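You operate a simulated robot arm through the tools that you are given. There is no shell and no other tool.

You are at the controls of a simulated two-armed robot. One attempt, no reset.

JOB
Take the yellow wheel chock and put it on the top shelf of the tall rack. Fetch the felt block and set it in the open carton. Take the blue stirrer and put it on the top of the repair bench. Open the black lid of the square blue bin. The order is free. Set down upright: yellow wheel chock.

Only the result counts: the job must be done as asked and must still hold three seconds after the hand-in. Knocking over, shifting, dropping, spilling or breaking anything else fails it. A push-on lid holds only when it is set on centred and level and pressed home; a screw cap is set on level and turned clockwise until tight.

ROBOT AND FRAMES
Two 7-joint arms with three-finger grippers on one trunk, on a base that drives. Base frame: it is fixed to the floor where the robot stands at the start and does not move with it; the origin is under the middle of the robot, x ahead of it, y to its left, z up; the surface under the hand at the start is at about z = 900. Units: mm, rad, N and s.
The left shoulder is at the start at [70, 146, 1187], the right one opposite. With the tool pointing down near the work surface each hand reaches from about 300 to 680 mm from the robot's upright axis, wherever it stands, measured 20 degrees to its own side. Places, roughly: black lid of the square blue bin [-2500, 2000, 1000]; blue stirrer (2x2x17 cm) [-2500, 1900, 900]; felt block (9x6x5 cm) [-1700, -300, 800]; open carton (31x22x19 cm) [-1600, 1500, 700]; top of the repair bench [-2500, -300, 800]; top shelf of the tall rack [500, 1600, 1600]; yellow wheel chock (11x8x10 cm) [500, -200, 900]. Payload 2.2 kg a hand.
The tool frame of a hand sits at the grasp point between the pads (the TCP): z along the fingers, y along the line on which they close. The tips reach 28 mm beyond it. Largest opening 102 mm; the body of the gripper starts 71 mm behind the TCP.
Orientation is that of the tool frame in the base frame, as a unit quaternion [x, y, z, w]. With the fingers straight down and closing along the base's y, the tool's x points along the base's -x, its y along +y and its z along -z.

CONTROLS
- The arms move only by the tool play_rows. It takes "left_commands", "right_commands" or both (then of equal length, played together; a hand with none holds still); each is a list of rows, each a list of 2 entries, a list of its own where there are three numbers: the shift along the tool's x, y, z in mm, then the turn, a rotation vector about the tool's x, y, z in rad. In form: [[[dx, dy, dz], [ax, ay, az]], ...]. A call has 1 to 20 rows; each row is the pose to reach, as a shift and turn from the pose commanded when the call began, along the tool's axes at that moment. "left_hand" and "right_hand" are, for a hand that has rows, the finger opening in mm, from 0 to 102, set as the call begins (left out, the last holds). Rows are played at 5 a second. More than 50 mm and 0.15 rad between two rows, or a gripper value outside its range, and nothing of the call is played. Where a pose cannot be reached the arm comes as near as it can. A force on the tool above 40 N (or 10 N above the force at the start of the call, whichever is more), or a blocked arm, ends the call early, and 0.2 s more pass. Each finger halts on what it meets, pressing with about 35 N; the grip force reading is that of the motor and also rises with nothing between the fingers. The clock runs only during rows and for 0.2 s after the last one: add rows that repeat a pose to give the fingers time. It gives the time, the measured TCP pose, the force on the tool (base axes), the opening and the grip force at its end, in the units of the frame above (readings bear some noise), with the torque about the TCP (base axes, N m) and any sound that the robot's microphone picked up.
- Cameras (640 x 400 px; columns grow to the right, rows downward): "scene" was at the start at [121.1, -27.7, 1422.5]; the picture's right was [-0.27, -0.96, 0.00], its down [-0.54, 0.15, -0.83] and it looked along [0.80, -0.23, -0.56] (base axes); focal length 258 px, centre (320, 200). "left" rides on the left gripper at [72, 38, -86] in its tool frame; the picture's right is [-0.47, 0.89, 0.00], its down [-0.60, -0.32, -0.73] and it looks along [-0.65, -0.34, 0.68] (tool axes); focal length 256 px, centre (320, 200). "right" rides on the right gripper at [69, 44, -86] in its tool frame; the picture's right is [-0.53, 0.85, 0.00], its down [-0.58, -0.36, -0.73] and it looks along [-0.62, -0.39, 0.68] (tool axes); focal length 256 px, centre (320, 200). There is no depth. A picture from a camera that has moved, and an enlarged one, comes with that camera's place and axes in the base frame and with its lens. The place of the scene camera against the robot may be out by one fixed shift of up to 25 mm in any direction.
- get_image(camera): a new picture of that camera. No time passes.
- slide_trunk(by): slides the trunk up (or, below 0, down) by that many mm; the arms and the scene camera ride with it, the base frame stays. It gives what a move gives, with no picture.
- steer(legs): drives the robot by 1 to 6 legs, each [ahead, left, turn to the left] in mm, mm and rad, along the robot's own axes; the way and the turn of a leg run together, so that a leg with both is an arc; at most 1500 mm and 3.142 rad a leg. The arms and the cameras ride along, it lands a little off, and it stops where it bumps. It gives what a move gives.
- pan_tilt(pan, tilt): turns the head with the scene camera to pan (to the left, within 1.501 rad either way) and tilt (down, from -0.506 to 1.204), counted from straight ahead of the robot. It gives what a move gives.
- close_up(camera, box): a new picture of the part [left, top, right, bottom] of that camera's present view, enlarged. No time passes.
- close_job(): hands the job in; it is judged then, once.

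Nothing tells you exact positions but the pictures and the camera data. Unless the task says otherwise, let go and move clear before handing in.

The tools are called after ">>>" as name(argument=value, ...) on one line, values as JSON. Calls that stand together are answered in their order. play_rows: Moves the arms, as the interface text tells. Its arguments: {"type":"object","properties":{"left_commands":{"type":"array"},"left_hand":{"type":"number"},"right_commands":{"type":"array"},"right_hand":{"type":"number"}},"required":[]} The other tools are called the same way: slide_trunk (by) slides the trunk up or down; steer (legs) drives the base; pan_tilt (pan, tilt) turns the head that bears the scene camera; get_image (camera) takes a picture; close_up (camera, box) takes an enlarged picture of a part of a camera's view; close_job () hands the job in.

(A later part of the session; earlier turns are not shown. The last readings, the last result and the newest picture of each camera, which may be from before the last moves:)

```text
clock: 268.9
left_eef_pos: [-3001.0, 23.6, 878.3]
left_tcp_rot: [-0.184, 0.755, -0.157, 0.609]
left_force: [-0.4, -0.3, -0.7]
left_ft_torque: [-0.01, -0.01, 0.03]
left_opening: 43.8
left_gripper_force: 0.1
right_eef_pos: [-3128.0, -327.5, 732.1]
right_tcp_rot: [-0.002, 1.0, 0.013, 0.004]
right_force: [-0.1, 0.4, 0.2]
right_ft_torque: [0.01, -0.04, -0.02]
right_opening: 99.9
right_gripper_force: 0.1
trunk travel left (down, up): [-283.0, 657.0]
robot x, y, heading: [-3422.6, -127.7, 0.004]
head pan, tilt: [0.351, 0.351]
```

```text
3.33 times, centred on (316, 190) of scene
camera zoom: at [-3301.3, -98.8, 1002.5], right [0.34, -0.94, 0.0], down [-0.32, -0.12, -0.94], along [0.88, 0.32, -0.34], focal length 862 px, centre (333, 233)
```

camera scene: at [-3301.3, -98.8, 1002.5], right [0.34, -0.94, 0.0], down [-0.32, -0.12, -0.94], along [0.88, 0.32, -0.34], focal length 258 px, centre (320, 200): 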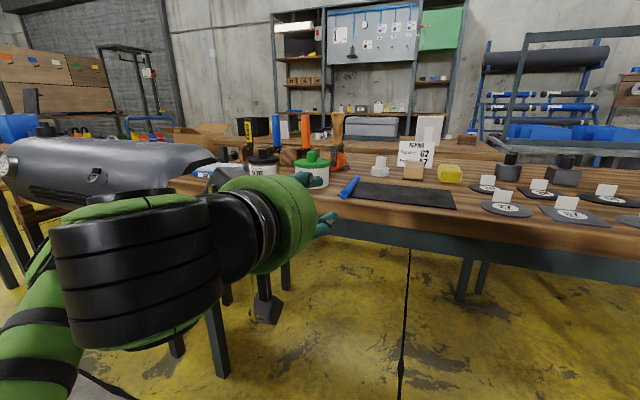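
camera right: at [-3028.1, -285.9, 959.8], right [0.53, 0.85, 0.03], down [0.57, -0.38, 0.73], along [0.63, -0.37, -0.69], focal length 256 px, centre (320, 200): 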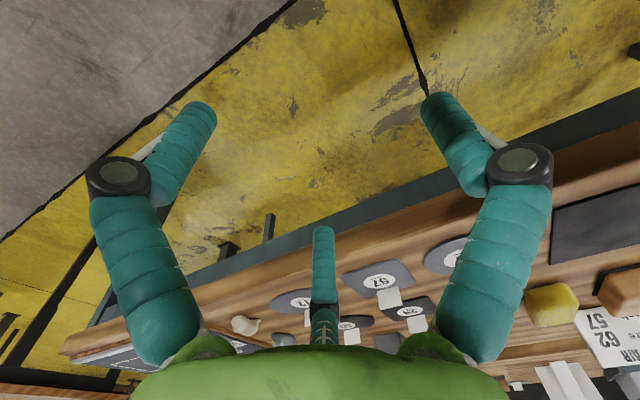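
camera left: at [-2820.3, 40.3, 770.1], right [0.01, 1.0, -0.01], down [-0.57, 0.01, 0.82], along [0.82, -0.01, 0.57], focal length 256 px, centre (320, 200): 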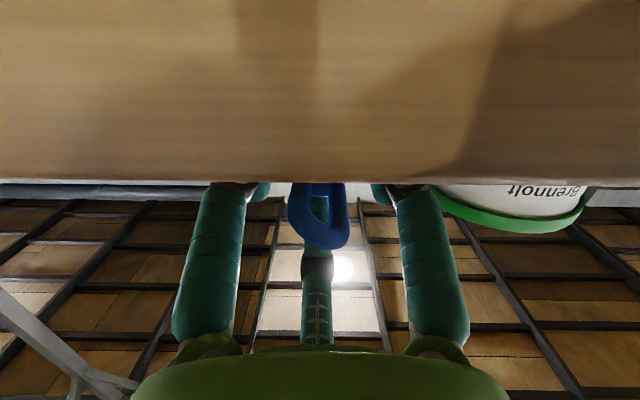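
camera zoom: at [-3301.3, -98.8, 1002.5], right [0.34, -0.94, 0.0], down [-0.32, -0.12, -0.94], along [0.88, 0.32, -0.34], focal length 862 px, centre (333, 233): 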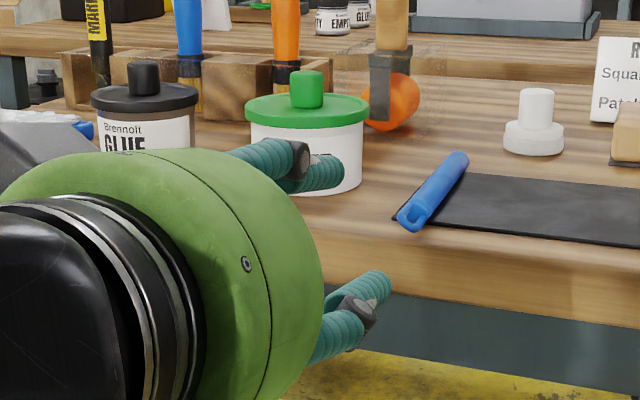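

The stirrer rests fully on the bench top. I restore the left arm to its tucked pose and raise the trunk.

>>> play_rows(left_commands=[[[0, 0, -5], [0, 0, 0.13]], [[0, 0, -10], [0, 0, 0.26]], [[0, 0, -10], [0, 0, 0.38]], [[0, 0, -10], [0, 0, 0.485]], [[0, 0, -10], [0, 0, 0.485]]], left_hand=102)

>>> play_rows(left_commands=[[[13, 5, -13], [0, 0.11, 0]], [[26, 11, -26], [0, 0.22, 0]], [[39, 16, -38], [0, 0.34, 0]], [[52, 22, -51], [0, 0.45, 0]], [[66, 27, -64], [0, 0.57, 0]], [[79, 33, -76], [0, 0.68, 0]], [[92, 38, -89], [0, 0.8, 0]], [[105, 44, -102], [0, 0.91, 0]], [[118, 49, -115], [0, 1.02, 0]], [[132, 55, -128], [0, 1.14, 0]], [[145, 60, -140], [0, 1.25, 0]], [[158, 66, -150], [0, 1.363, 0]], [[158, 66, -150], [0, 1.363, 0]]])

>>> slide_trunk(by=400)

>>> slide_trunk(by=42)

>>> pan_tilt(pan=0.2, tilt=0.6)

>>> get_image(camera="scene")

```text
clock: 270.1
left_eef_pos: [-3008.9, 23.5, 882.6]
left_tcp_rot: [0.004, 0.778, -0.005, 0.629]
left_force: [0.0, -0.1, -0.1]
left_ft_torque: [0.02, 0.0, 0.0]
left_opening: 102.1
left_gripper_force: 0.1
left hand out of reach, approached as far as the arm can: row 2, 3, 4, 5
right_eef_pos: [-3127.8, -328.9, 732.1]
right_tcp_rot: [-0.001, 1.0, 0.014, 0.004]
right_force: [-0.4, -0.2, 0.6]
right_ft_torque: [0.02, -0.02, 0.0]
right_opening: 100.1
right_gripper_force: 0.1
trunk travel left (down, up): [-283.0, 657.0]
robot x, y, heading: [-3427.2, -128.6, 0.003]
head pan, tilt: [0.351, 0.351]
```

```text
clock: 272.9
left_eef_pos: [-3188.6, 88.8, 757.8]
left_tcp_rot: [0.006, 1.0, -0.002, -0.001]
left_force: [-0.1, -0.4, 0.3]
left_ft_torque: [-0.01, -0.01, 0.0]
left_opening: 102.2
left_gripper_force: 0.1
right_eef_pos: [-3128.1, -327.6, 732.2]
right_tcp_rot: [-0.001, 1.0, 0.014, 0.004]
right_force: [0.5, 0.6, 0.0]
right_ft_torque: [-0.04, 0.02, -0.01]
right_opening: 99.9
right_gripper_force: 0.1
trunk travel left (down, up): [-283.0, 657.0]
robot x, y, heading: [-3423.5, -123.9, -0.004]
head pan, tilt: [0.351, 0.351]
```

```text
clock: 276.8
left_eef_pos: [-3188.9, 88.0, 1159.4]
left_tcp_rot: [0.007, 1.0, -0.003, -0.001]
left_force: [0.2, -0.2, 0.7]
left_ft_torque: [0.0, -0.01, -0.01]
left_opening: 102.1
left_gripper_force: 0.2
right_eef_pos: [-3126.0, -327.6, 1132.6]
right_tcp_rot: [-0.002, 1.0, 0.013, 0.004]
right_force: [-0.4, 0.4, -0.5]
right_ft_torque: [-0.02, 0.02, 0.03]
right_opening: 99.6
right_gripper_force: 0.0
trunk travel left (down, up): [-683.0, 257.0]
robot x, y, heading: [-3427.9, -127.6, -0.001]
head pan, tilt: [0.351, 0.351]
```

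```text
clock: 277.6
left_eef_pos: [-3187.3, 87.5, 1201.8]
left_tcp_rot: [0.006, 1.0, -0.003, 0.0]
left_force: [-0.2, -0.4, 0.5]
left_ft_torque: [0.01, 0.0, 0.02]
left_opening: 102.0
left_gripper_force: 0.0
right_eef_pos: [-3127.2, -327.9, 1175.4]
right_tcp_rot: [-0.001, 1.0, 0.013, 0.005]
right_force: [0.4, -0.4, -0.5]
right_ft_torque: [0.02, -0.01, -0.05]
right_opening: 99.8
right_gripper_force: 0.0
trunk travel left (down, up): [-725.0, 215.0]
robot x, y, heading: [-3422.3, -130.2, 0.003]
head pan, tilt: [0.351, 0.351]
```

```text
clock: 278.4
left_eef_pos: [-3187.5, 89.5, 1199.9]
left_tcp_rot: [0.006, 1.0, -0.003, -0.001]
left_force: [-0.4, 0.2, -0.3]
left_ft_torque: [0.0, 0.04, 0.01]
left_opening: 102.2
left_gripper_force: 0.1
right_eef_pos: [-3127.0, -328.0, 1175.0]
right_tcp_rot: [-0.001, 1.0, 0.012, 0.004]
right_force: [-0.8, -0.7, 1.4]
right_ft_torque: [0.02, 0.03, 0.05]
right_opening: 100.1
right_gripper_force: 0.0
trunk travel left (down, up): [-725.0, 215.0]
robot x, y, heading: [-3426.3, -128.3, 0.002]
head pan, tilt: [0.201, 0.6]
```

```text
taken
camera scene: at [-3302.1, -113.2, 1421.8], right [0.2, -0.98, 0.0], down [-0.55, -0.11, -0.83], along [0.81, 0.17, -0.56], focal length 258 px, centre (320, 200)
```

scene: 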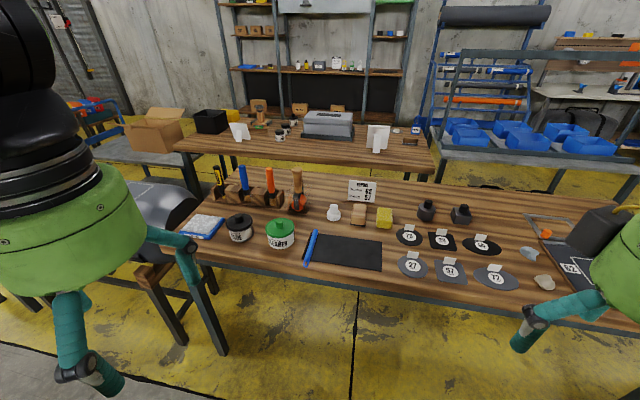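

Stirrer done. I zoom in on the felt block on the far bench from here.

>>> close_up(camera="scene", box=[330, 100, 458, 180])

>>> close_up(camera="scene", box=[270, 200, 430, 300])

```text
5.00 times, centred on (394, 140) of scene
camera zoom: at [-3302.1, -113.2, 1421.8], right [0.2, -0.98, 0.0], down [-0.55, -0.11, -0.83], along [0.81, 0.17, -0.56], focal length 1293 px, centre (-50, 500)
```

zoom: 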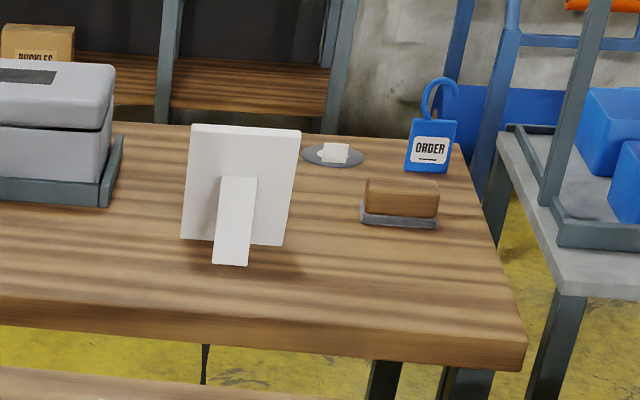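

```text
4.00 times, centred on (350, 250) of scene
camera zoom: at [-3302.1, -113.2, 1421.8], right [0.2, -0.98, 0.0], down [-0.55, -0.11, -0.83], along [0.81, 0.17, -0.56], focal length 1034 px, centre (200, 0)
```

zoom: 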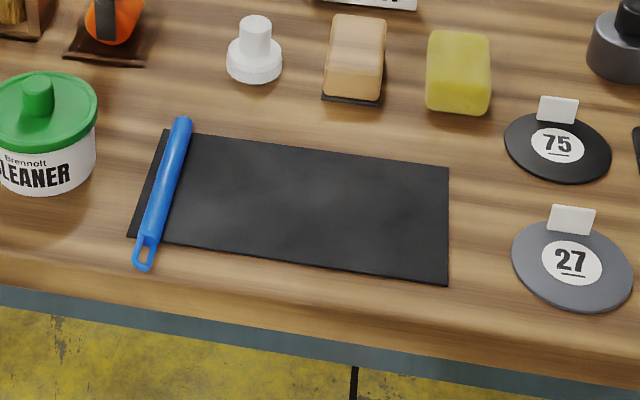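

Stirrer well inside the bench edge. The felt block (brown with grey felt base) is near [-1680, -335]. I drive back round: up the lane, across, and down the main aisle.

>>> steer(legs=[[0, 1400, 0], [0, 1320, 0]])

>>> pan_tilt(pan=0.0, tilt=0.4)

>>> get_image(camera="scene")

```text
clock: 291.9
left_eef_pos: [-3223.3, 2866.5, 1200.9]
left_tcp_rot: [0.008, 1.0, -0.002, -0.001]
left_force: [0.2, -1.0, 0.0]
left_ft_torque: [0.05, 0.01, 0.01]
left_opening: 102.0
left_gripper_force: 0.0
right_eef_pos: [-3164.3, 2451.7, 1174.5]
right_tcp_rot: [0.001, 1.0, 0.013, 0.004]
right_force: [-0.1, -0.7, -0.2]
right_ft_torque: [0.0, 0.03, 0.04]
right_opening: 99.8
right_gripper_force: 0.1
trunk travel left (down, up): [-725.0, 215.0]
robot x, y, heading: [-3460.0, 2652.9, -0.004]
head pan, tilt: [0.201, 0.6]
```

```text
clock: 292.6
left_eef_pos: [-3224.1, 2868.6, 1199.9]
left_tcp_rot: [0.007, 1.0, -0.003, -0.001]
left_force: [1.0, 0.2, -0.3]
left_ft_torque: [0.0, -0.02, -0.02]
left_opening: 101.9
left_gripper_force: 0.0
right_eef_pos: [-3164.3, 2451.8, 1173.6]
right_tcp_rot: [0.001, 1.0, 0.013, 0.004]
right_force: [-0.5, 0.2, 0.2]
right_ft_torque: [0.0, -0.01, -0.03]
right_opening: 100.2
right_gripper_force: 0.0
trunk travel left (down, up): [-725.0, 215.0]
robot x, y, heading: [-3461.6, 2653.0, -0.003]
head pan, tilt: [0.0, 0.4]
```

```text
taken
camera scene: at [-3332.7, 2649.4, 1440.0], right [0.0, -1.0, 0.0], down [-0.39, 0.0, -0.92], along [0.92, 0.0, -0.39], focal length 258 px, centre (320, 200)
```

scene: 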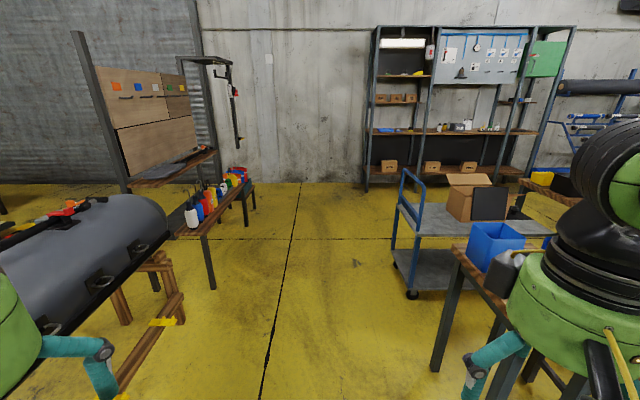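

The open lid is visible standing up behind the bin. The way ahead is clear; I drive along to the main aisle.

>>> steer(legs=[[1500, 0, 0], [1500, 0, 0]])

>>> pan_tilt(pan=-1.3, tilt=0.35)

>>> get_image(camera="scene")

```text
clock: 307.2
left_eef_pos: [-201.8, 2845.3, 1201.9]
left_tcp_rot: [0.007, 1.0, -0.003, -0.001]
left_force: [0.2, -0.7, 0.4]
left_ft_torque: [0.02, -0.01, 0.02]
left_opening: 102.0
left_gripper_force: 0.1
right_eef_pos: [-141.1, 2428.0, 1174.6]
right_tcp_rot: [-0.001, 1.0, 0.012, 0.004]
right_force: [-0.2, 0.2, -0.6]
right_ft_torque: [-0.02, -0.01, -0.02]
right_opening: 99.9
right_gripper_force: 0.2
trunk travel left (down, up): [-725.0, 215.0]
robot x, y, heading: [-433.5, 2629.0, 0.0]
head pan, tilt: [0.0, 0.4]
```

```text
clock: 308.6
left_eef_pos: [-201.0, 2845.4, 1200.6]
left_tcp_rot: [0.006, 1.0, -0.003, -0.001]
left_force: [-0.5, 0.4, -0.8]
left_ft_torque: [0.0, -0.02, -0.01]
left_opening: 102.2
left_gripper_force: 0.1
right_eef_pos: [-140.3, 2428.4, 1174.2]
right_tcp_rot: [-0.001, 1.0, 0.013, 0.004]
right_force: [0.3, -0.2, -0.1]
right_ft_torque: [0.03, 0.0, 0.0]
right_opening: 100.0
right_gripper_force: 0.0
trunk travel left (down, up): [-725.0, 215.0]
robot x, y, heading: [-435.6, 2629.8, -0.003]
head pan, tilt: [-1.3, 0.351]
```

```text
taken
camera scene: at [-376.4, 2535.6, 1444.5], right [-0.96, -0.27, 0.0], down [-0.09, 0.33, -0.94], along [0.25, -0.91, -0.34], focal length 258 px, centre (320, 200)
```

scene: 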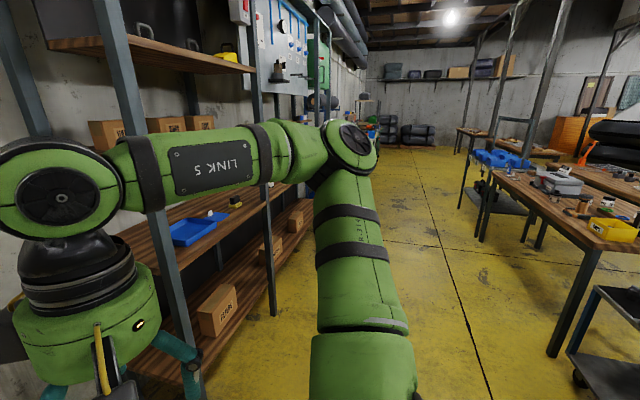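

The chock is still in place on the shelf and the aisle is clear. I strafe down the aisle and turn to face the bench with the felt block.

>>> steer(legs=[[0, -1400, 0], [0, -1370, 0], [0, 0, 3.13]])

>>> pan_tilt(pan=0.1, tilt=0.45)

>>> get_image(camera="scene")

```text
clock: 329.3
left_eef_pos: [-743.1, -321.9, 1200.9]
left_tcp_rot: [0.999, -0.045, 0.001, -0.002]
left_force: [0.9, -0.3, -0.5]
left_ft_torque: [0.0, 0.01, -0.03]
left_opening: 102.0
left_gripper_force: 0.1
right_eef_pos: [-771.8, 96.7, 1175.4]
right_tcp_rot: [0.999, -0.036, -0.005, 0.014]
right_force: [1.0, -1.4, 0.3]
right_ft_torque: [-0.01, -0.02, 0.0]
right_opening: 100.0
right_gripper_force: 0.2
trunk travel left (down, up): [-725.0, 215.0]
robot x, y, heading: [-489.0, -126.5, 3.066]
head pan, tilt: [-1.3, 0.351]
```

```text
clock: 330.8
left_eef_pos: [-742.3, -321.4, 1201.5]
left_tcp_rot: [0.999, -0.044, 0.002, -0.002]
left_force: [0.1, 0.4, 0.0]
left_ft_torque: [0.02, 0.01, -0.02]
left_opening: 102.2
left_gripper_force: 0.0
right_eef_pos: [-772.0, 97.2, 1175.8]
right_tcp_rot: [0.999, -0.036, -0.005, 0.013]
right_force: [0.2, -0.1, -0.1]
right_ft_torque: [-0.02, -0.02, 0.0]
right_opening: 100.3
right_gripper_force: 0.1
trunk travel left (down, up): [-725.0, 215.0]
robot x, y, heading: [-489.2, -125.8, 3.064]
head pan, tilt: [0.099, 0.45]
```

```text
taken
camera scene: at [-646.3, -126.4, 1435.3], right [-0.02, 1.0, 0.0], down [0.44, 0.01, -0.9], along [-0.9, -0.02, -0.44], focal length 258 px, centre (320, 200)
```

scene: 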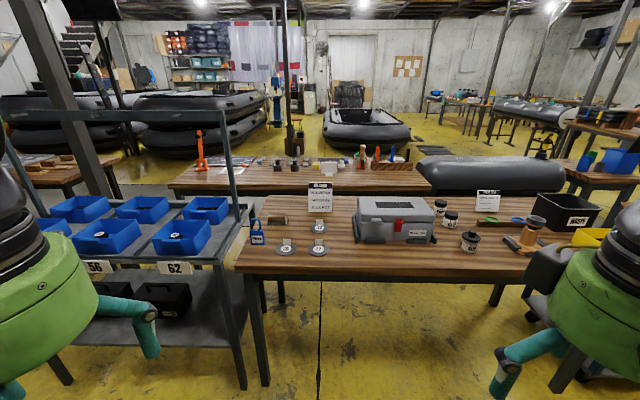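

The felt block is near [-1690, -350], with a bin cart close by on the left. To keep the arm clear of that cart I'll use the right arm, with the robot angled toward the block.

>>> steer(legs=[[0, 0, 0.077], [560, 20, 0]])

>>> pan_tilt(pan=0.35, tilt=0.65)

>>> get_image(camera="scene")

>>> pan_tilt(pan=1.0, tilt=0.3)

>>> get_image(camera="scene")

```text
clock: 334.5
left_eef_pos: [-1281.7, -360.3, 1201.8]
left_tcp_rot: [1.0, -0.006, 0.001, -0.002]
left_force: [0.2, 0.4, 0.3]
left_ft_torque: [0.0, -0.02, 0.01]
left_opening: 102.0
left_gripper_force: 0.0
right_eef_pos: [-1341.2, 54.9, 1174.2]
right_tcp_rot: [1.0, 0.003, -0.005, 0.014]
right_force: [0.1, -0.3, 0.6]
right_ft_torque: [0.02, 0.02, 0.03]
right_opening: 100.1
right_gripper_force: 0.1
trunk travel left (down, up): [-725.0, 215.0]
robot x, y, heading: [-1043.1, -144.6, -3.14]
head pan, tilt: [0.099, 0.45]
```

```text
clock: 335.2
left_eef_pos: [-1282.6, -361.5, 1200.6]
left_tcp_rot: [1.0, -0.006, 0.001, -0.003]
left_force: [-0.2, -0.3, 0.4]
left_ft_torque: [-0.02, 0.03, -0.01]
left_opening: 102.0
left_gripper_force: 0.1
right_eef_pos: [-1343.5, 54.6, 1174.1]
right_tcp_rot: [1.0, 0.003, -0.003, 0.013]
right_force: [0.0, 0.2, -0.4]
right_ft_torque: [-0.01, -0.02, -0.01]
right_opening: 99.9
right_gripper_force: 0.1
trunk travel left (down, up): [-725.0, 215.0]
robot x, y, heading: [-1043.3, -143.4, -3.146]
head pan, tilt: [0.351, 0.649]
```

```text
taken
camera scene: at [-1191.4, -178.7, 1417.5], right [-0.34, 0.94, 0.0], down [0.57, 0.21, -0.8], along [-0.75, -0.27, -0.6], focal length 258 px, centre (320, 200)
```

scene: 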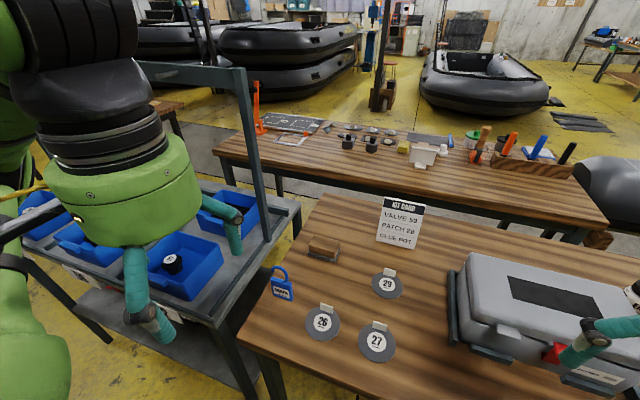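

```text
clock: 336.3
left_eef_pos: [-1281.5, -361.3, 1201.3]
left_tcp_rot: [1.0, -0.006, 0.0, -0.003]
left_force: [0.2, -0.7, -0.1]
left_ft_torque: [0.0, 0.02, 0.02]
left_opening: 101.7
left_gripper_force: 0.1
right_eef_pos: [-1342.1, 53.9, 1173.9]
right_tcp_rot: [1.0, 0.003, -0.004, 0.013]
right_force: [-1.0, 0.1, -0.4]
right_ft_torque: [-0.02, -0.01, 0.0]
right_opening: 100.0
right_gripper_force: 0.0
trunk travel left (down, up): [-725.0, 215.0]
robot x, y, heading: [-1047.6, -144.3, -3.139]
head pan, tilt: [1.0, 0.3]
```

```text
taken
camera scene: at [-1159.9, -227.4, 1449.2], right [-0.84, 0.54, 0.0], down [0.16, 0.25, -0.96], along [-0.52, -0.8, -0.3], focal length 258 px, centre (320, 200)
```

scene: 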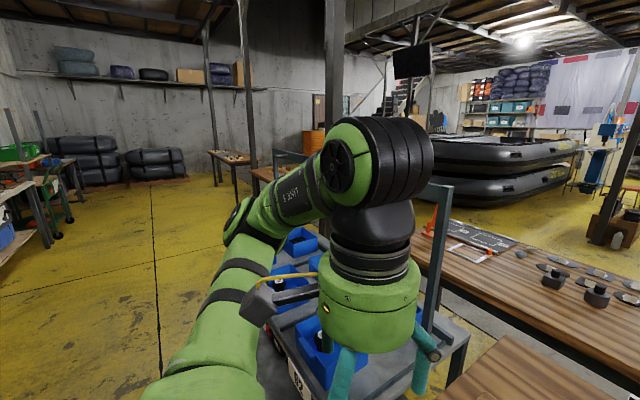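

The cart's tall frame is only at its far side, so the left arm is fine. The felt block is at about [-1688, -347], long axis roughly along y. I move 40 mm closer and reach the left hand over it.

>>> steer(legs=[[40, 0, 0]])

>>> play_rows(left_commands=[[[-40, 0, 0], [0, 0, 0]], [[-80, 0, 10], [0, 0, 0]], [[-120, 0, 20], [0, 0, 0]], [[-160, 0, 35], [0, 0, 0]], [[-200, 0, 55], [0, 0, 0]], [[-240, -4, 80], [0, 0, 0]], [[-275, -8, 105], [0, 0, 0]], [[-300, -10, 130], [0, 0, 0]], [[-300, -10, 150], [0, 0, 0]], [[-300, -10, 150], [0, 0, 0]]], left_hand=102)

>>> get_image(camera="left")

>>> pan_tilt(pan=0.35, tilt=0.65)

>>> get_image(camera="scene")

```text
clock: 337.1
left_eef_pos: [-1315.3, -361.3, 1202.5]
left_tcp_rot: [1.0, -0.006, -0.002, -0.003]
left_force: [0.3, -0.9, 1.0]
left_ft_torque: [-0.05, 0.09, 0.04]
left_opening: 102.0
left_gripper_force: 0.1
right_eef_pos: [-1375.6, 54.9, 1176.8]
right_tcp_rot: [1.0, 0.003, -0.006, 0.013]
right_force: [0.3, -0.3, 0.6]
right_ft_torque: [-0.03, 0.1, 0.0]
right_opening: 99.9
right_gripper_force: 0.0
trunk travel left (down, up): [-725.0, 215.0]
robot x, y, heading: [-1085.2, -145.5, 3.143]
head pan, tilt: [1.0, 0.3]
```

```text
clock: 339.3
left_eef_pos: [-1619.5, -346.8, 1050.5]
left_tcp_rot: [1.0, -0.008, 0.0, -0.003]
left_force: [-0.4, 0.1, 0.6]
left_ft_torque: [-0.03, -0.02, 0.0]
left_opening: 101.9
left_gripper_force: 0.1
right_eef_pos: [-1381.3, 54.8, 1174.1]
right_tcp_rot: [1.0, 0.003, -0.005, 0.013]
right_force: [0.8, -0.2, -0.5]
right_ft_torque: [0.0, 0.01, 0.03]
right_opening: 100.1
right_gripper_force: 0.2
trunk travel left (down, up): [-725.0, 215.0]
robot x, y, heading: [-1086.1, -142.5, 3.142]
head pan, tilt: [1.0, 0.3]
```

```text
taken
camera left: at [-1547.5, -386.5, 1135.2], right [-0.48, -0.88, -0.01], down [-0.6, 0.32, 0.73], along [-0.64, 0.35, -0.68], focal length 256 px, centre (320, 200)
```

left: 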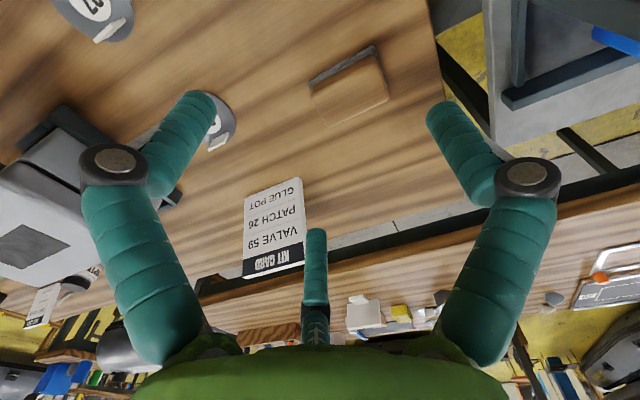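

```text
clock: 340.4
left_eef_pos: [-1618.6, -345.5, 1051.8]
left_tcp_rot: [1.0, -0.006, 0.001, -0.003]
left_force: [-0.8, 0.1, -0.4]
left_ft_torque: [-0.04, 0.01, 0.02]
left_opening: 102.0
left_gripper_force: 0.0
right_eef_pos: [-1381.5, 54.6, 1175.5]
right_tcp_rot: [1.0, 0.002, -0.005, 0.012]
right_force: [-0.7, 0.2, -0.8]
right_ft_torque: [0.0, -0.01, 0.0]
right_opening: 99.9
right_gripper_force: 0.0
trunk travel left (down, up): [-725.0, 215.0]
robot x, y, heading: [-1083.1, -144.6, 3.141]
head pan, tilt: [0.351, 0.649]
```

```text
taken
camera scene: at [-1230.2, -178.8, 1417.5], right [-0.34, 0.94, 0.0], down [0.57, 0.21, -0.8], along [-0.75, -0.27, -0.6], focal length 258 px, centre (320, 200)
```

scene: 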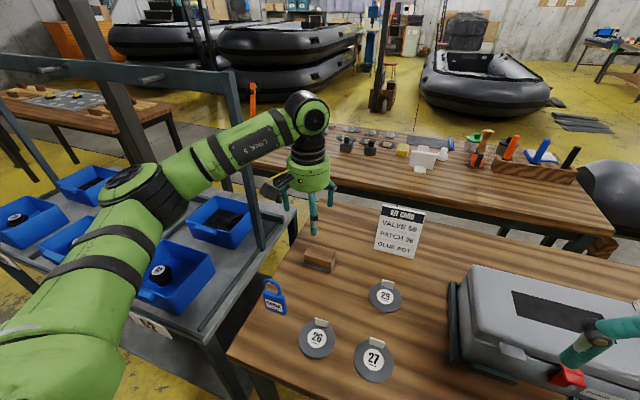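

>>> close_up(camera="left", box=[250, 20, 442, 140])

```text
3.33 times, centred on (346, 80) of left
camera zoom: at [-1547.5, -386.8, 1135.4], right [-0.48, -0.88, -0.01], down [-0.6, 0.32, 0.73], along [-0.64, 0.35, -0.68], focal length 853 px, centre (233, 600)
```

zoom: 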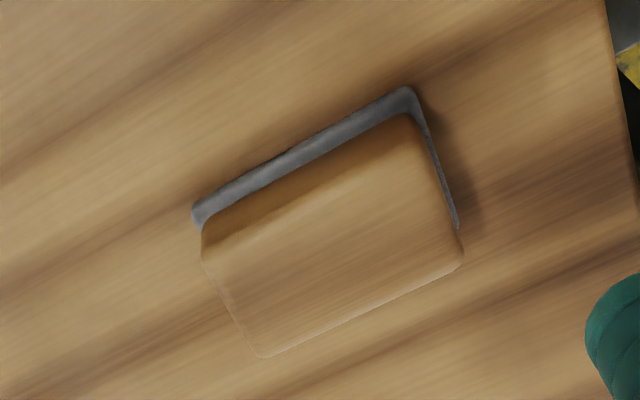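

The block is squarely aligned: x -1720..-1660, y -395..-306, top z≈850. I move over it and descend partway.

>>> play_rows(left_commands=[[[-25, 3, 10], [0, 0, 0]], [[-50, 7, 30], [0, 0, 0]], [[-71, 10, 55], [0, 0, 0]], [[-71, 10, 90], [0, 0, 0]], [[-71, 10, 110], [0, 0, 0]], [[-71, 10, 110], [0, 0, 0]]])

>>> get_image(camera="left")

>>> close_up(camera="scene", box=[240, 150, 432, 270])

```text
clock: 341.8
left_eef_pos: [-1691.5, -353.2, 940.3]
left_tcp_rot: [1.0, -0.007, 0.0, -0.003]
left_force: [-0.9, 0.7, -1.2]
left_ft_torque: [-0.01, -0.01, 0.01]
left_opening: 102.1
left_gripper_force: 0.0
right_eef_pos: [-1380.8, 54.2, 1174.2]
right_tcp_rot: [1.0, 0.002, -0.005, 0.013]
right_force: [-0.3, -0.1, -0.3]
right_ft_torque: [0.0, 0.0, 0.01]
right_opening: 99.9
right_gripper_force: 0.1
trunk travel left (down, up): [-725.0, 215.0]
robot x, y, heading: [-1083.7, -149.9, 3.139]
head pan, tilt: [0.351, 0.649]
```

```text
taken
camera left: at [-1618.7, -393.8, 1024.6], right [-0.48, -0.88, -0.01], down [-0.6, 0.32, 0.73], along [-0.64, 0.35, -0.68], focal length 256 px, centre (320, 200)
```

left: 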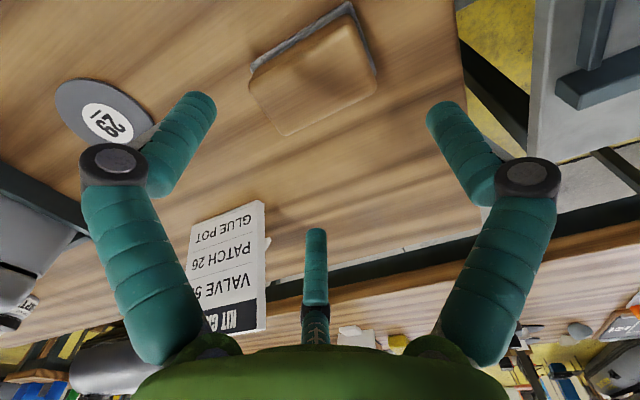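

```text
3.33 times, centred on (336, 210) of scene
camera zoom: at [-1230.1, -178.4, 1417.5], right [-0.34, 0.94, 0.0], down [0.57, 0.21, -0.8], along [-0.75, -0.27, -0.6], focal length 862 px, centre (267, 167)
```

zoom: 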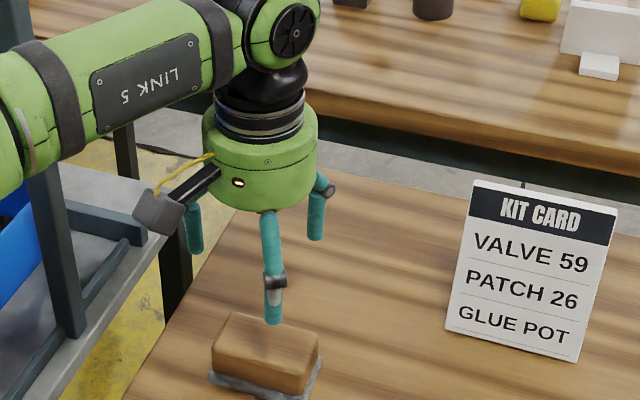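

>>> close_up(camera="left", box=[230, 0, 422, 120])

>>> close_up(camera="left", box=[230, 40, 422, 160])

```text
3.33 times, centred on (326, 60) of left
camera zoom: at [-1618.7, -393.8, 1024.6], right [-0.48, -0.88, -0.01], down [-0.6, 0.32, 0.73], along [-0.64, 0.35, -0.68], focal length 853 px, centre (300, 667)
```

zoom: 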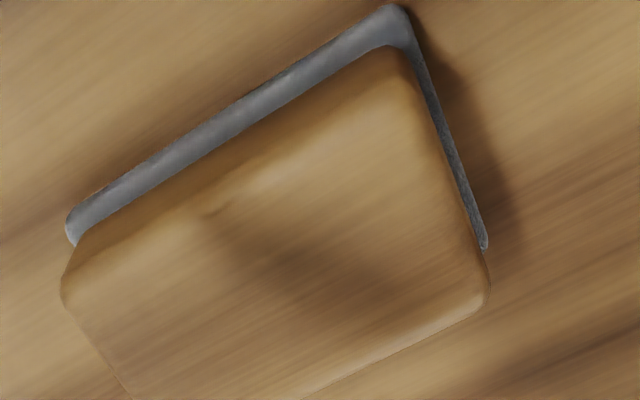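

```text
3.33 times, centred on (326, 100) of left
camera zoom: at [-1618.7, -393.8, 1024.6], right [-0.48, -0.88, -0.01], down [-0.6, 0.32, 0.73], along [-0.64, 0.35, -0.68], focal length 853 px, centre (300, 533)
```

zoom: 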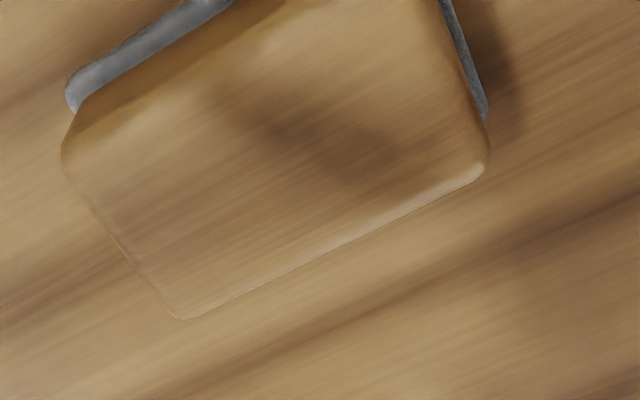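

Confirmed centre [-1688, -349]. I fine-adjust and descend around the block.

>>> play_rows(left_commands=[[[3, 3, 20], [0, 0, 0]], [[3, 3, 45], [0, 0, 0]], [[3, 3, 70], [0, 0, 0]], [[3, 3, 90], [0, 0, 0]], [[3, 3, 102], [0, 0, 0]], [[3, 3, 102], [0, 0, 0]]])

>>> get_image(camera="left")

>>> close_up(camera="scene", box=[240, 170, 432, 290])

```text
clock: 343.2
left_eef_pos: [-1687.5, -358.7, 836.5]
left_tcp_rot: [1.0, -0.006, 0.001, -0.002]
left_force: [-0.1, 0.3, 1.1]
left_ft_torque: [0.02, -0.01, -0.02]
left_opening: 101.8
left_gripper_force: 0.0
right_eef_pos: [-1381.9, 54.3, 1174.6]
right_tcp_rot: [1.0, 0.003, -0.004, 0.013]
right_force: [0.6, 0.4, 0.5]
right_ft_torque: [-0.02, -0.02, 0.03]
right_opening: 100.1
right_gripper_force: 0.0
trunk travel left (down, up): [-725.0, 215.0]
robot x, y, heading: [-1084.3, -142.8, 3.144]
head pan, tilt: [0.351, 0.649]
```

```text
taken
camera left: at [-1616.8, -398.7, 921.8], right [-0.48, -0.88, -0.01], down [-0.6, 0.32, 0.73], along [-0.64, 0.35, -0.68], focal length 256 px, centre (320, 200)
```

left: 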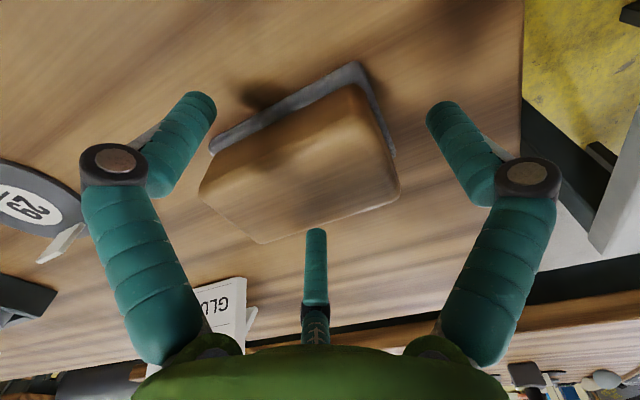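

```text
3.33 times, centred on (336, 230) of scene
camera zoom: at [-1230.2, -178.7, 1417.5], right [-0.34, 0.94, 0.0], down [0.57, 0.21, -0.8], along [-0.75, -0.27, -0.6], focal length 862 px, centre (267, 100)
```

zoom: 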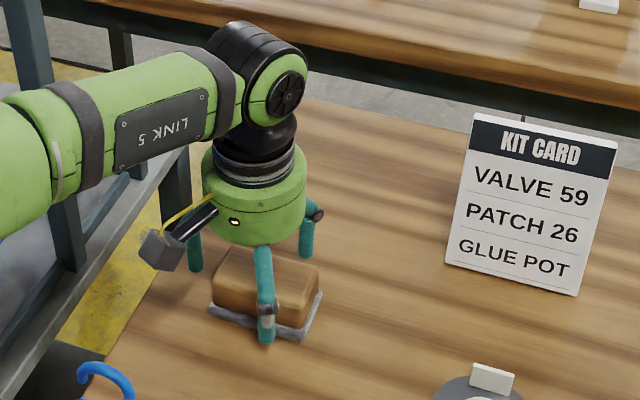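

Block is inside the fingers. I close the left hand.

>>> play_rows(left_commands=[[[0, 0, 0], [0, 0, 0]], [[0, 0, 0], [0, 0, 0]], [[0, 0, 0], [0, 0, 0]], [[0, 0, 0], [0, 0, 0]], [[0, 0, 0], [0, 0, 0]]], left_hand=10)

>>> get_image(camera="left")

>>> close_up(camera="scene", box=[240, 170, 432, 290])

```text
clock: 344.4
left_eef_pos: [-1688.8, -358.3, 839.7]
left_tcp_rot: [1.0, -0.006, -0.001, -0.003]
left_force: [-2.5, -2.3, 7.1]
left_ft_torque: [0.07, -0.01, 0.0]
left_opening: 58.1
left_gripper_force: 35.3
right_eef_pos: [-1381.6, 53.2, 1174.6]
right_tcp_rot: [1.0, 0.003, -0.004, 0.013]
right_force: [-0.4, -0.5, 0.6]
right_ft_torque: [-0.02, -0.02, -0.06]
right_opening: 100.1
right_gripper_force: 0.0
trunk travel left (down, up): [-725.0, 215.0]
robot x, y, heading: [-1086.0, -142.3, 3.14]
head pan, tilt: [0.351, 0.649]
```

```text
taken
camera left: at [-1616.8, -398.7, 922.9], right [-0.48, -0.88, 0.0], down [-0.6, 0.32, 0.73], along [-0.64, 0.35, -0.68], focal length 256 px, centre (320, 200)
```

left: 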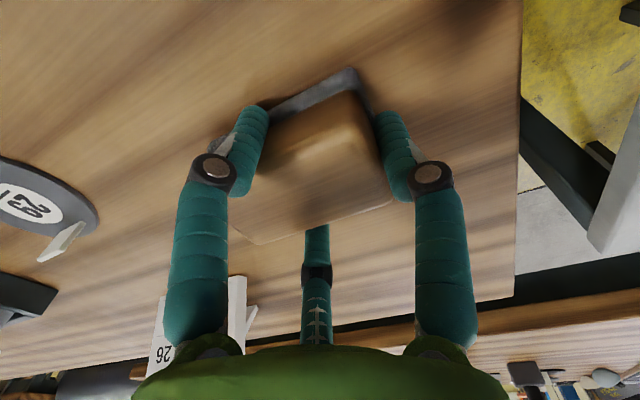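

```text
3.33 times, centred on (336, 230) of scene
camera zoom: at [-1229.6, -178.6, 1417.6], right [-0.34, 0.94, 0.0], down [0.57, 0.21, -0.8], along [-0.75, -0.27, -0.6], focal length 862 px, centre (267, 100)
```

zoom: 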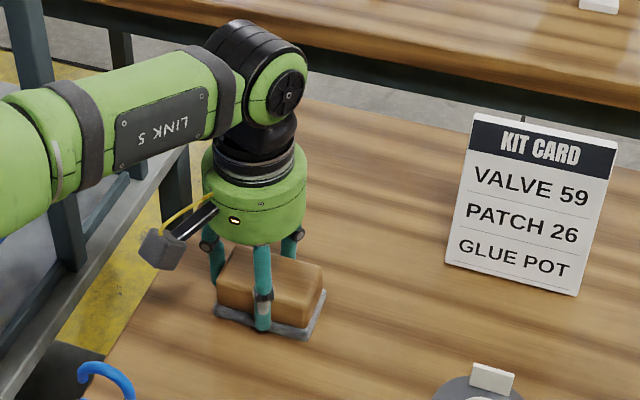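

Gripped at 58 mm with full force. I lift gently.

>>> play_rows(left_commands=[[[0, 0, -8], [0, 0, 0]], [[0, 0, -18], [0, 0, 0]], [[0, 0, -32], [0, 0, 0]], [[0, 0, -50], [0, 0, 0]], [[0, 0, -50], [0, 0, 0]]])

>>> get_image(camera="left")

>>> close_up(camera="scene", box=[240, 150, 432, 270])

```text
clock: 345.6
left_eef_pos: [-1689.6, -358.5, 888.8]
left_tcp_rot: [1.0, -0.006, 0.001, -0.003]
left_force: [-0.2, 0.1, -0.6]
left_ft_torque: [0.02, 0.01, -0.01]
left_opening: 58.2
left_gripper_force: 35.1
right_eef_pos: [-1381.3, 53.1, 1173.6]
right_tcp_rot: [1.0, 0.003, -0.004, 0.013]
right_force: [0.1, 0.1, -0.7]
right_ft_torque: [-0.01, -0.01, 0.03]
right_opening: 100.1
right_gripper_force: 0.1
trunk travel left (down, up): [-725.0, 215.0]
robot x, y, heading: [-1085.2, -147.6, 3.144]
head pan, tilt: [0.351, 0.649]
```

```text
taken
camera left: at [-1617.5, -398.6, 972.7], right [-0.48, -0.88, -0.01], down [-0.6, 0.32, 0.73], along [-0.64, 0.35, -0.68], focal length 256 px, centre (320, 200)
```

left: 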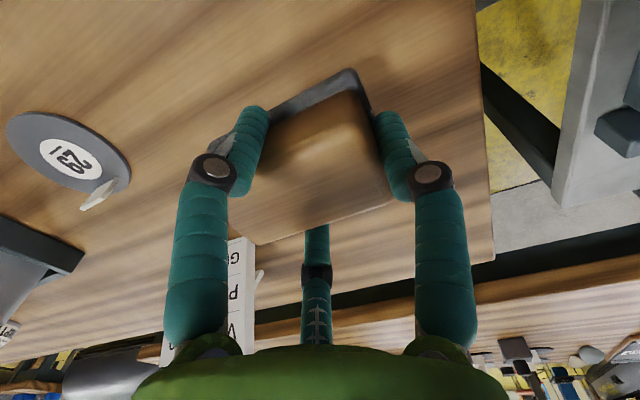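

```text
3.33 times, centred on (336, 210) of scene
camera zoom: at [-1230.5, -178.7, 1417.5], right [-0.34, 0.94, 0.0], down [0.57, 0.21, -0.8], along [-0.75, -0.27, -0.6], focal length 862 px, centre (267, 167)
```

zoom: 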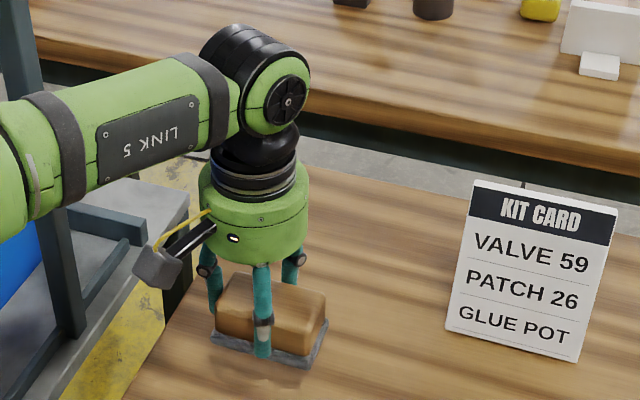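

Level and secure. I raise it further and retract to the tucked place.

>>> play_rows(left_commands=[[[0, 0, -45], [0, 0, 0]], [[0, 0, -90], [0, 0, 0]], [[0, 0, -135], [0, 0, 0]], [[10, 0, -180], [0, 0, 0]], [[40, 0, -215], [0, 0, 0]], [[80, 0, -240], [0, 0, 0]], [[120, 0, -260], [0, 0, 0]], [[160, 0, -280], [0, 0, 0]], [[200, 0, -300], [0, 0, 0]], [[245, 0, -310], [0, 0, 0]], [[290, 0, -310], [0, 0, 0]], [[335, 0, -310], [0, 0, 0]], [[360, 0, -310], [0, 0, 0]], [[360, 0, -310], [0, 0, 0]]])

>>> steer(legs=[[-350, 0, 0]])

>>> get_image(camera="left")

>>> get_image(camera="scene")

```text
clock: 348.6
left_eef_pos: [-1328.1, -365.8, 1199.9]
left_tcp_rot: [1.0, -0.006, 0.001, -0.003]
left_force: [0.6, 0.1, -1.5]
left_ft_torque: [-0.02, -0.05, -0.01]
left_opening: 57.9
left_gripper_force: 34.9
right_eef_pos: [-1381.7, 54.3, 1174.2]
right_tcp_rot: [1.0, 0.002, -0.005, 0.013]
right_force: [-0.7, 0.8, -0.3]
right_ft_torque: [0.0, -0.01, 0.0]
right_opening: 100.1
right_gripper_force: 0.1
trunk travel left (down, up): [-725.0, 215.0]
robot x, y, heading: [-1086.7, -144.4, 3.143]
head pan, tilt: [0.351, 0.649]
```

```text
clock: 350.8
left_eef_pos: [-981.2, -366.3, 1200.0]
left_tcp_rot: [1.0, -0.007, 0.002, -0.003]
left_force: [-0.3, 0.8, -1.1]
left_ft_torque: [-0.03, 0.01, 0.0]
left_opening: 58.2
left_gripper_force: 34.9
right_eef_pos: [-1033.5, 53.6, 1174.1]
right_tcp_rot: [1.0, 0.002, -0.003, 0.012]
right_force: [-1.2, 0.6, 0.8]
right_ft_torque: [0.0, -0.04, -0.02]
right_opening: 100.1
right_gripper_force: 0.0
trunk travel left (down, up): [-725.0, 215.0]
robot x, y, heading: [-735.6, -144.6, 3.14]
head pan, tilt: [0.351, 0.649]
```

```text
taken
camera left: at [-909.3, -406.0, 1284.3], right [-0.48, -0.88, -0.01], down [-0.6, 0.32, 0.73], along [-0.64, 0.35, -0.68], focal length 256 px, centre (320, 200)
```

left: 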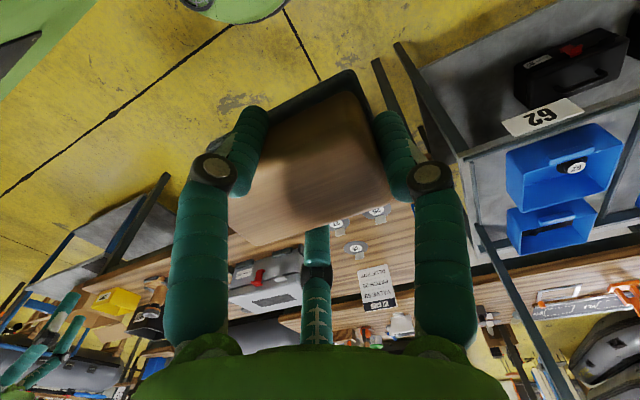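

```text
taken
camera scene: at [-882.9, -178.7, 1417.3], right [-0.34, 0.94, 0.0], down [0.57, 0.21, -0.8], along [-0.75, -0.27, -0.61], focal length 258 px, centre (320, 200)
```

scene: 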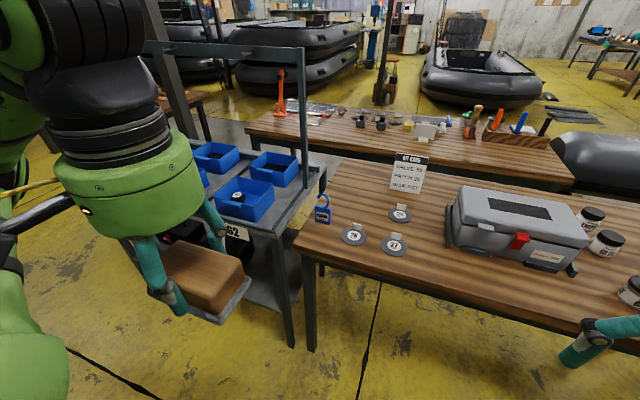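

Now to the carton: I strafe right along the aisle to line up with it.

>>> steer(legs=[[0, -1400, 0], [0, -440, 0]])

>>> pan_tilt(pan=0.1, tilt=0.6)

>>> get_image(camera="scene")

>>> get_image(camera="left")

```text
clock: 360.0
left_eef_pos: [-976.1, 1459.3, 1198.7]
left_tcp_rot: [1.0, -0.003, 0.0, -0.003]
left_force: [0.2, -0.3, -1.3]
left_ft_torque: [0.04, -0.03, -0.01]
left_opening: 57.9
left_gripper_force: 35.0
right_eef_pos: [-1031.8, 1879.1, 1174.9]
right_tcp_rot: [1.0, 0.006, -0.005, 0.012]
right_force: [-0.2, 0.8, -0.4]
right_ft_torque: [0.0, 0.0, 0.0]
right_opening: 99.9
right_gripper_force: 0.1
trunk travel left (down, up): [-725.0, 215.0]
robot x, y, heading: [-735.4, 1681.6, -3.136]
head pan, tilt: [0.351, 0.649]
```

```text
clock: 360.8
left_eef_pos: [-976.5, 1461.1, 1200.8]
left_tcp_rot: [1.0, -0.004, 0.001, -0.003]
left_force: [-0.7, 0.3, -1.5]
left_ft_torque: [-0.01, 0.02, 0.01]
left_opening: 58.0
left_gripper_force: 35.3
right_eef_pos: [-1032.9, 1880.8, 1173.9]
right_tcp_rot: [1.0, 0.007, -0.004, 0.013]
right_force: [0.7, -0.4, 0.2]
right_ft_torque: [0.0, 0.03, 0.01]
right_opening: 100.2
right_gripper_force: 0.1
trunk travel left (down, up): [-725.0, 215.0]
robot x, y, heading: [-733.2, 1685.3, -3.131]
head pan, tilt: [0.099, 0.6]
```

```text
taken
camera scene: at [-886.3, 1670.3, 1421.8], right [-0.11, 0.99, 0.0], down [0.56, 0.06, -0.82], along [-0.82, -0.09, -0.57], focal length 258 px, centre (320, 200)
```

scene: 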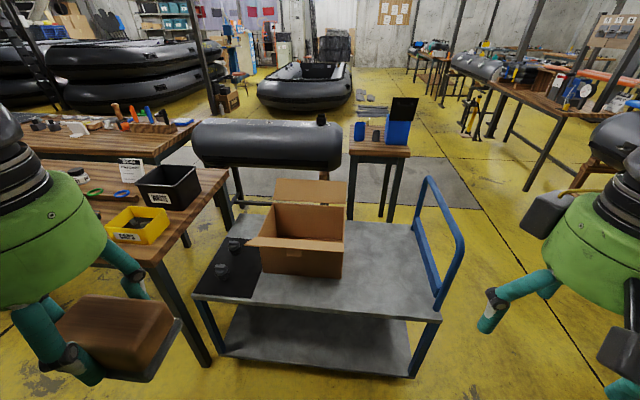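

```text
taken
camera left: at [-904.6, 1421.7, 1284.6], right [-0.47, -0.88, -0.01], down [-0.6, 0.32, 0.73], along [-0.64, 0.35, -0.68], focal length 256 px, centre (320, 200)
```

left: 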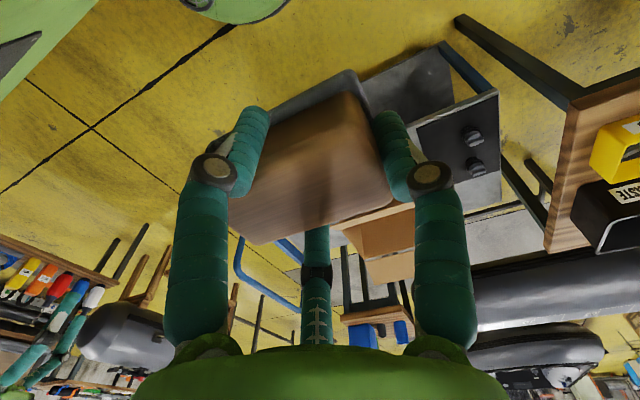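

>>> close_up(camera="scene", box=[200, 160, 392, 280])

```text
3.33 times, centred on (296, 220) of scene
camera zoom: at [-886.3, 1670.3, 1421.8], right [-0.11, 0.99, 0.0], down [0.56, 0.06, -0.82], along [-0.82, -0.09, -0.57], focal length 862 px, centre (400, 133)
```

zoom: 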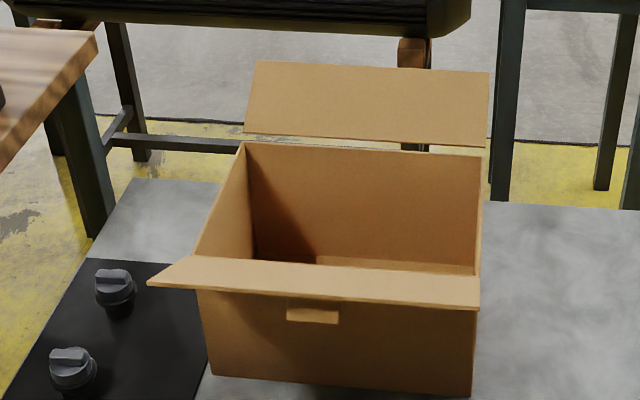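

The carton opening spans about x -1748..-1528, y 1364..1674, rim z≈790, floor≈605. I drive up to the cart and bring the block over the middle of the opening.

>>> steer(legs=[[345, 0, 0]])

>>> play_rows(left_commands=[[[-40, 0, 0], [0, 0, 0]], [[-80, -10, 0], [0, 0, 0]], [[-120, -20, 5], [0, 0, 0]], [[-160, -30, 15], [0, 0, 0]], [[-200, -38, 30], [0, 0, 0]], [[-240, -44, 50], [0, 0, 0]], [[-275, -48, 75], [0, 0, 0]], [[-300, -48, 100], [0, 0, 0]], [[-310, -48, 130], [0, 0, 0]], [[-310, -48, 150], [0, 0, 0]], [[-310, -48, 150], [0, 0, 0]]])

>>> get_image(camera="left")

>>> get_image(camera="scene")

```text
clock: 363.0
left_eef_pos: [-1316.6, 1457.9, 1200.6]
left_tcp_rot: [1.0, -0.002, 0.0, -0.003]
left_force: [0.1, 0.1, -0.5]
left_ft_torque: [-0.05, 0.0, -0.01]
left_opening: 58.1
left_gripper_force: 35.0
right_eef_pos: [-1373.4, 1876.9, 1175.6]
right_tcp_rot: [1.0, 0.007, -0.005, 0.013]
right_force: [-0.7, -0.4, -0.1]
right_ft_torque: [-0.01, 0.01, -0.01]
right_opening: 99.9
right_gripper_force: 0.0
trunk travel left (down, up): [-725.0, 215.0]
robot x, y, heading: [-1076.0, 1681.9, -3.136]
head pan, tilt: [0.099, 0.6]
```

```text
clock: 365.4
left_eef_pos: [-1626.6, 1506.0, 1049.1]
left_tcp_rot: [1.0, -0.002, 0.001, -0.003]
left_force: [1.1, 0.1, -0.9]
left_ft_torque: [0.01, 0.02, 0.0]
left_opening: 58.0
left_gripper_force: 34.9
right_eef_pos: [-1374.7, 1876.8, 1174.6]
right_tcp_rot: [1.0, 0.007, -0.005, 0.013]
right_force: [0.2, -0.9, 0.0]
right_ft_torque: [-0.01, 0.0, 0.06]
right_opening: 99.9
right_gripper_force: 0.1
trunk travel left (down, up): [-725.0, 215.0]
robot x, y, heading: [-1078.4, 1678.4, -3.132]
head pan, tilt: [0.099, 0.6]
```

```text
taken
camera left: at [-1554.2, 1467.3, 1133.7], right [-0.47, -0.88, -0.01], down [-0.6, 0.32, 0.73], along [-0.65, 0.35, -0.68], focal length 256 px, centre (320, 200)
```

left: 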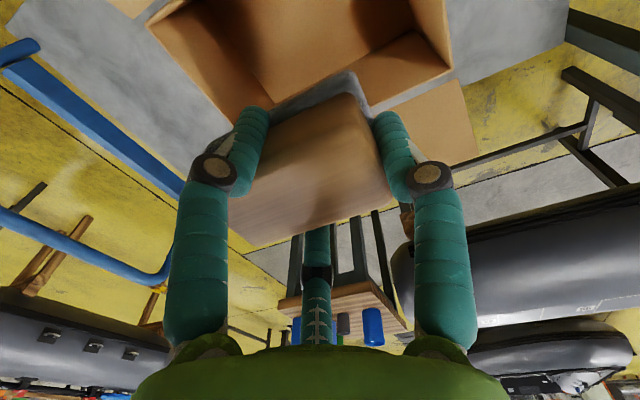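

```text
taken
camera scene: at [-1227.3, 1666.9, 1421.8], right [-0.11, 0.99, 0.0], down [0.56, 0.06, -0.83], along [-0.82, -0.09, -0.56], focal length 258 px, centre (320, 200)
```

scene: 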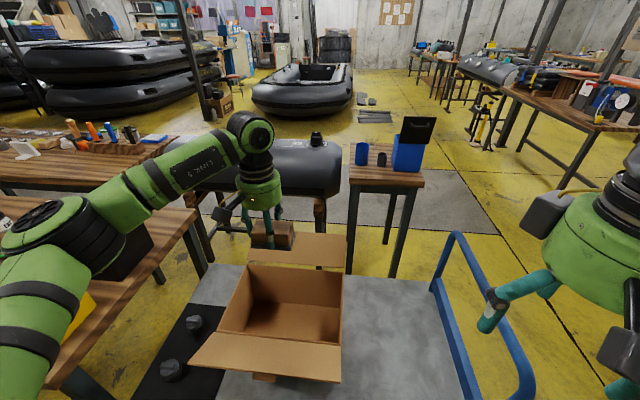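

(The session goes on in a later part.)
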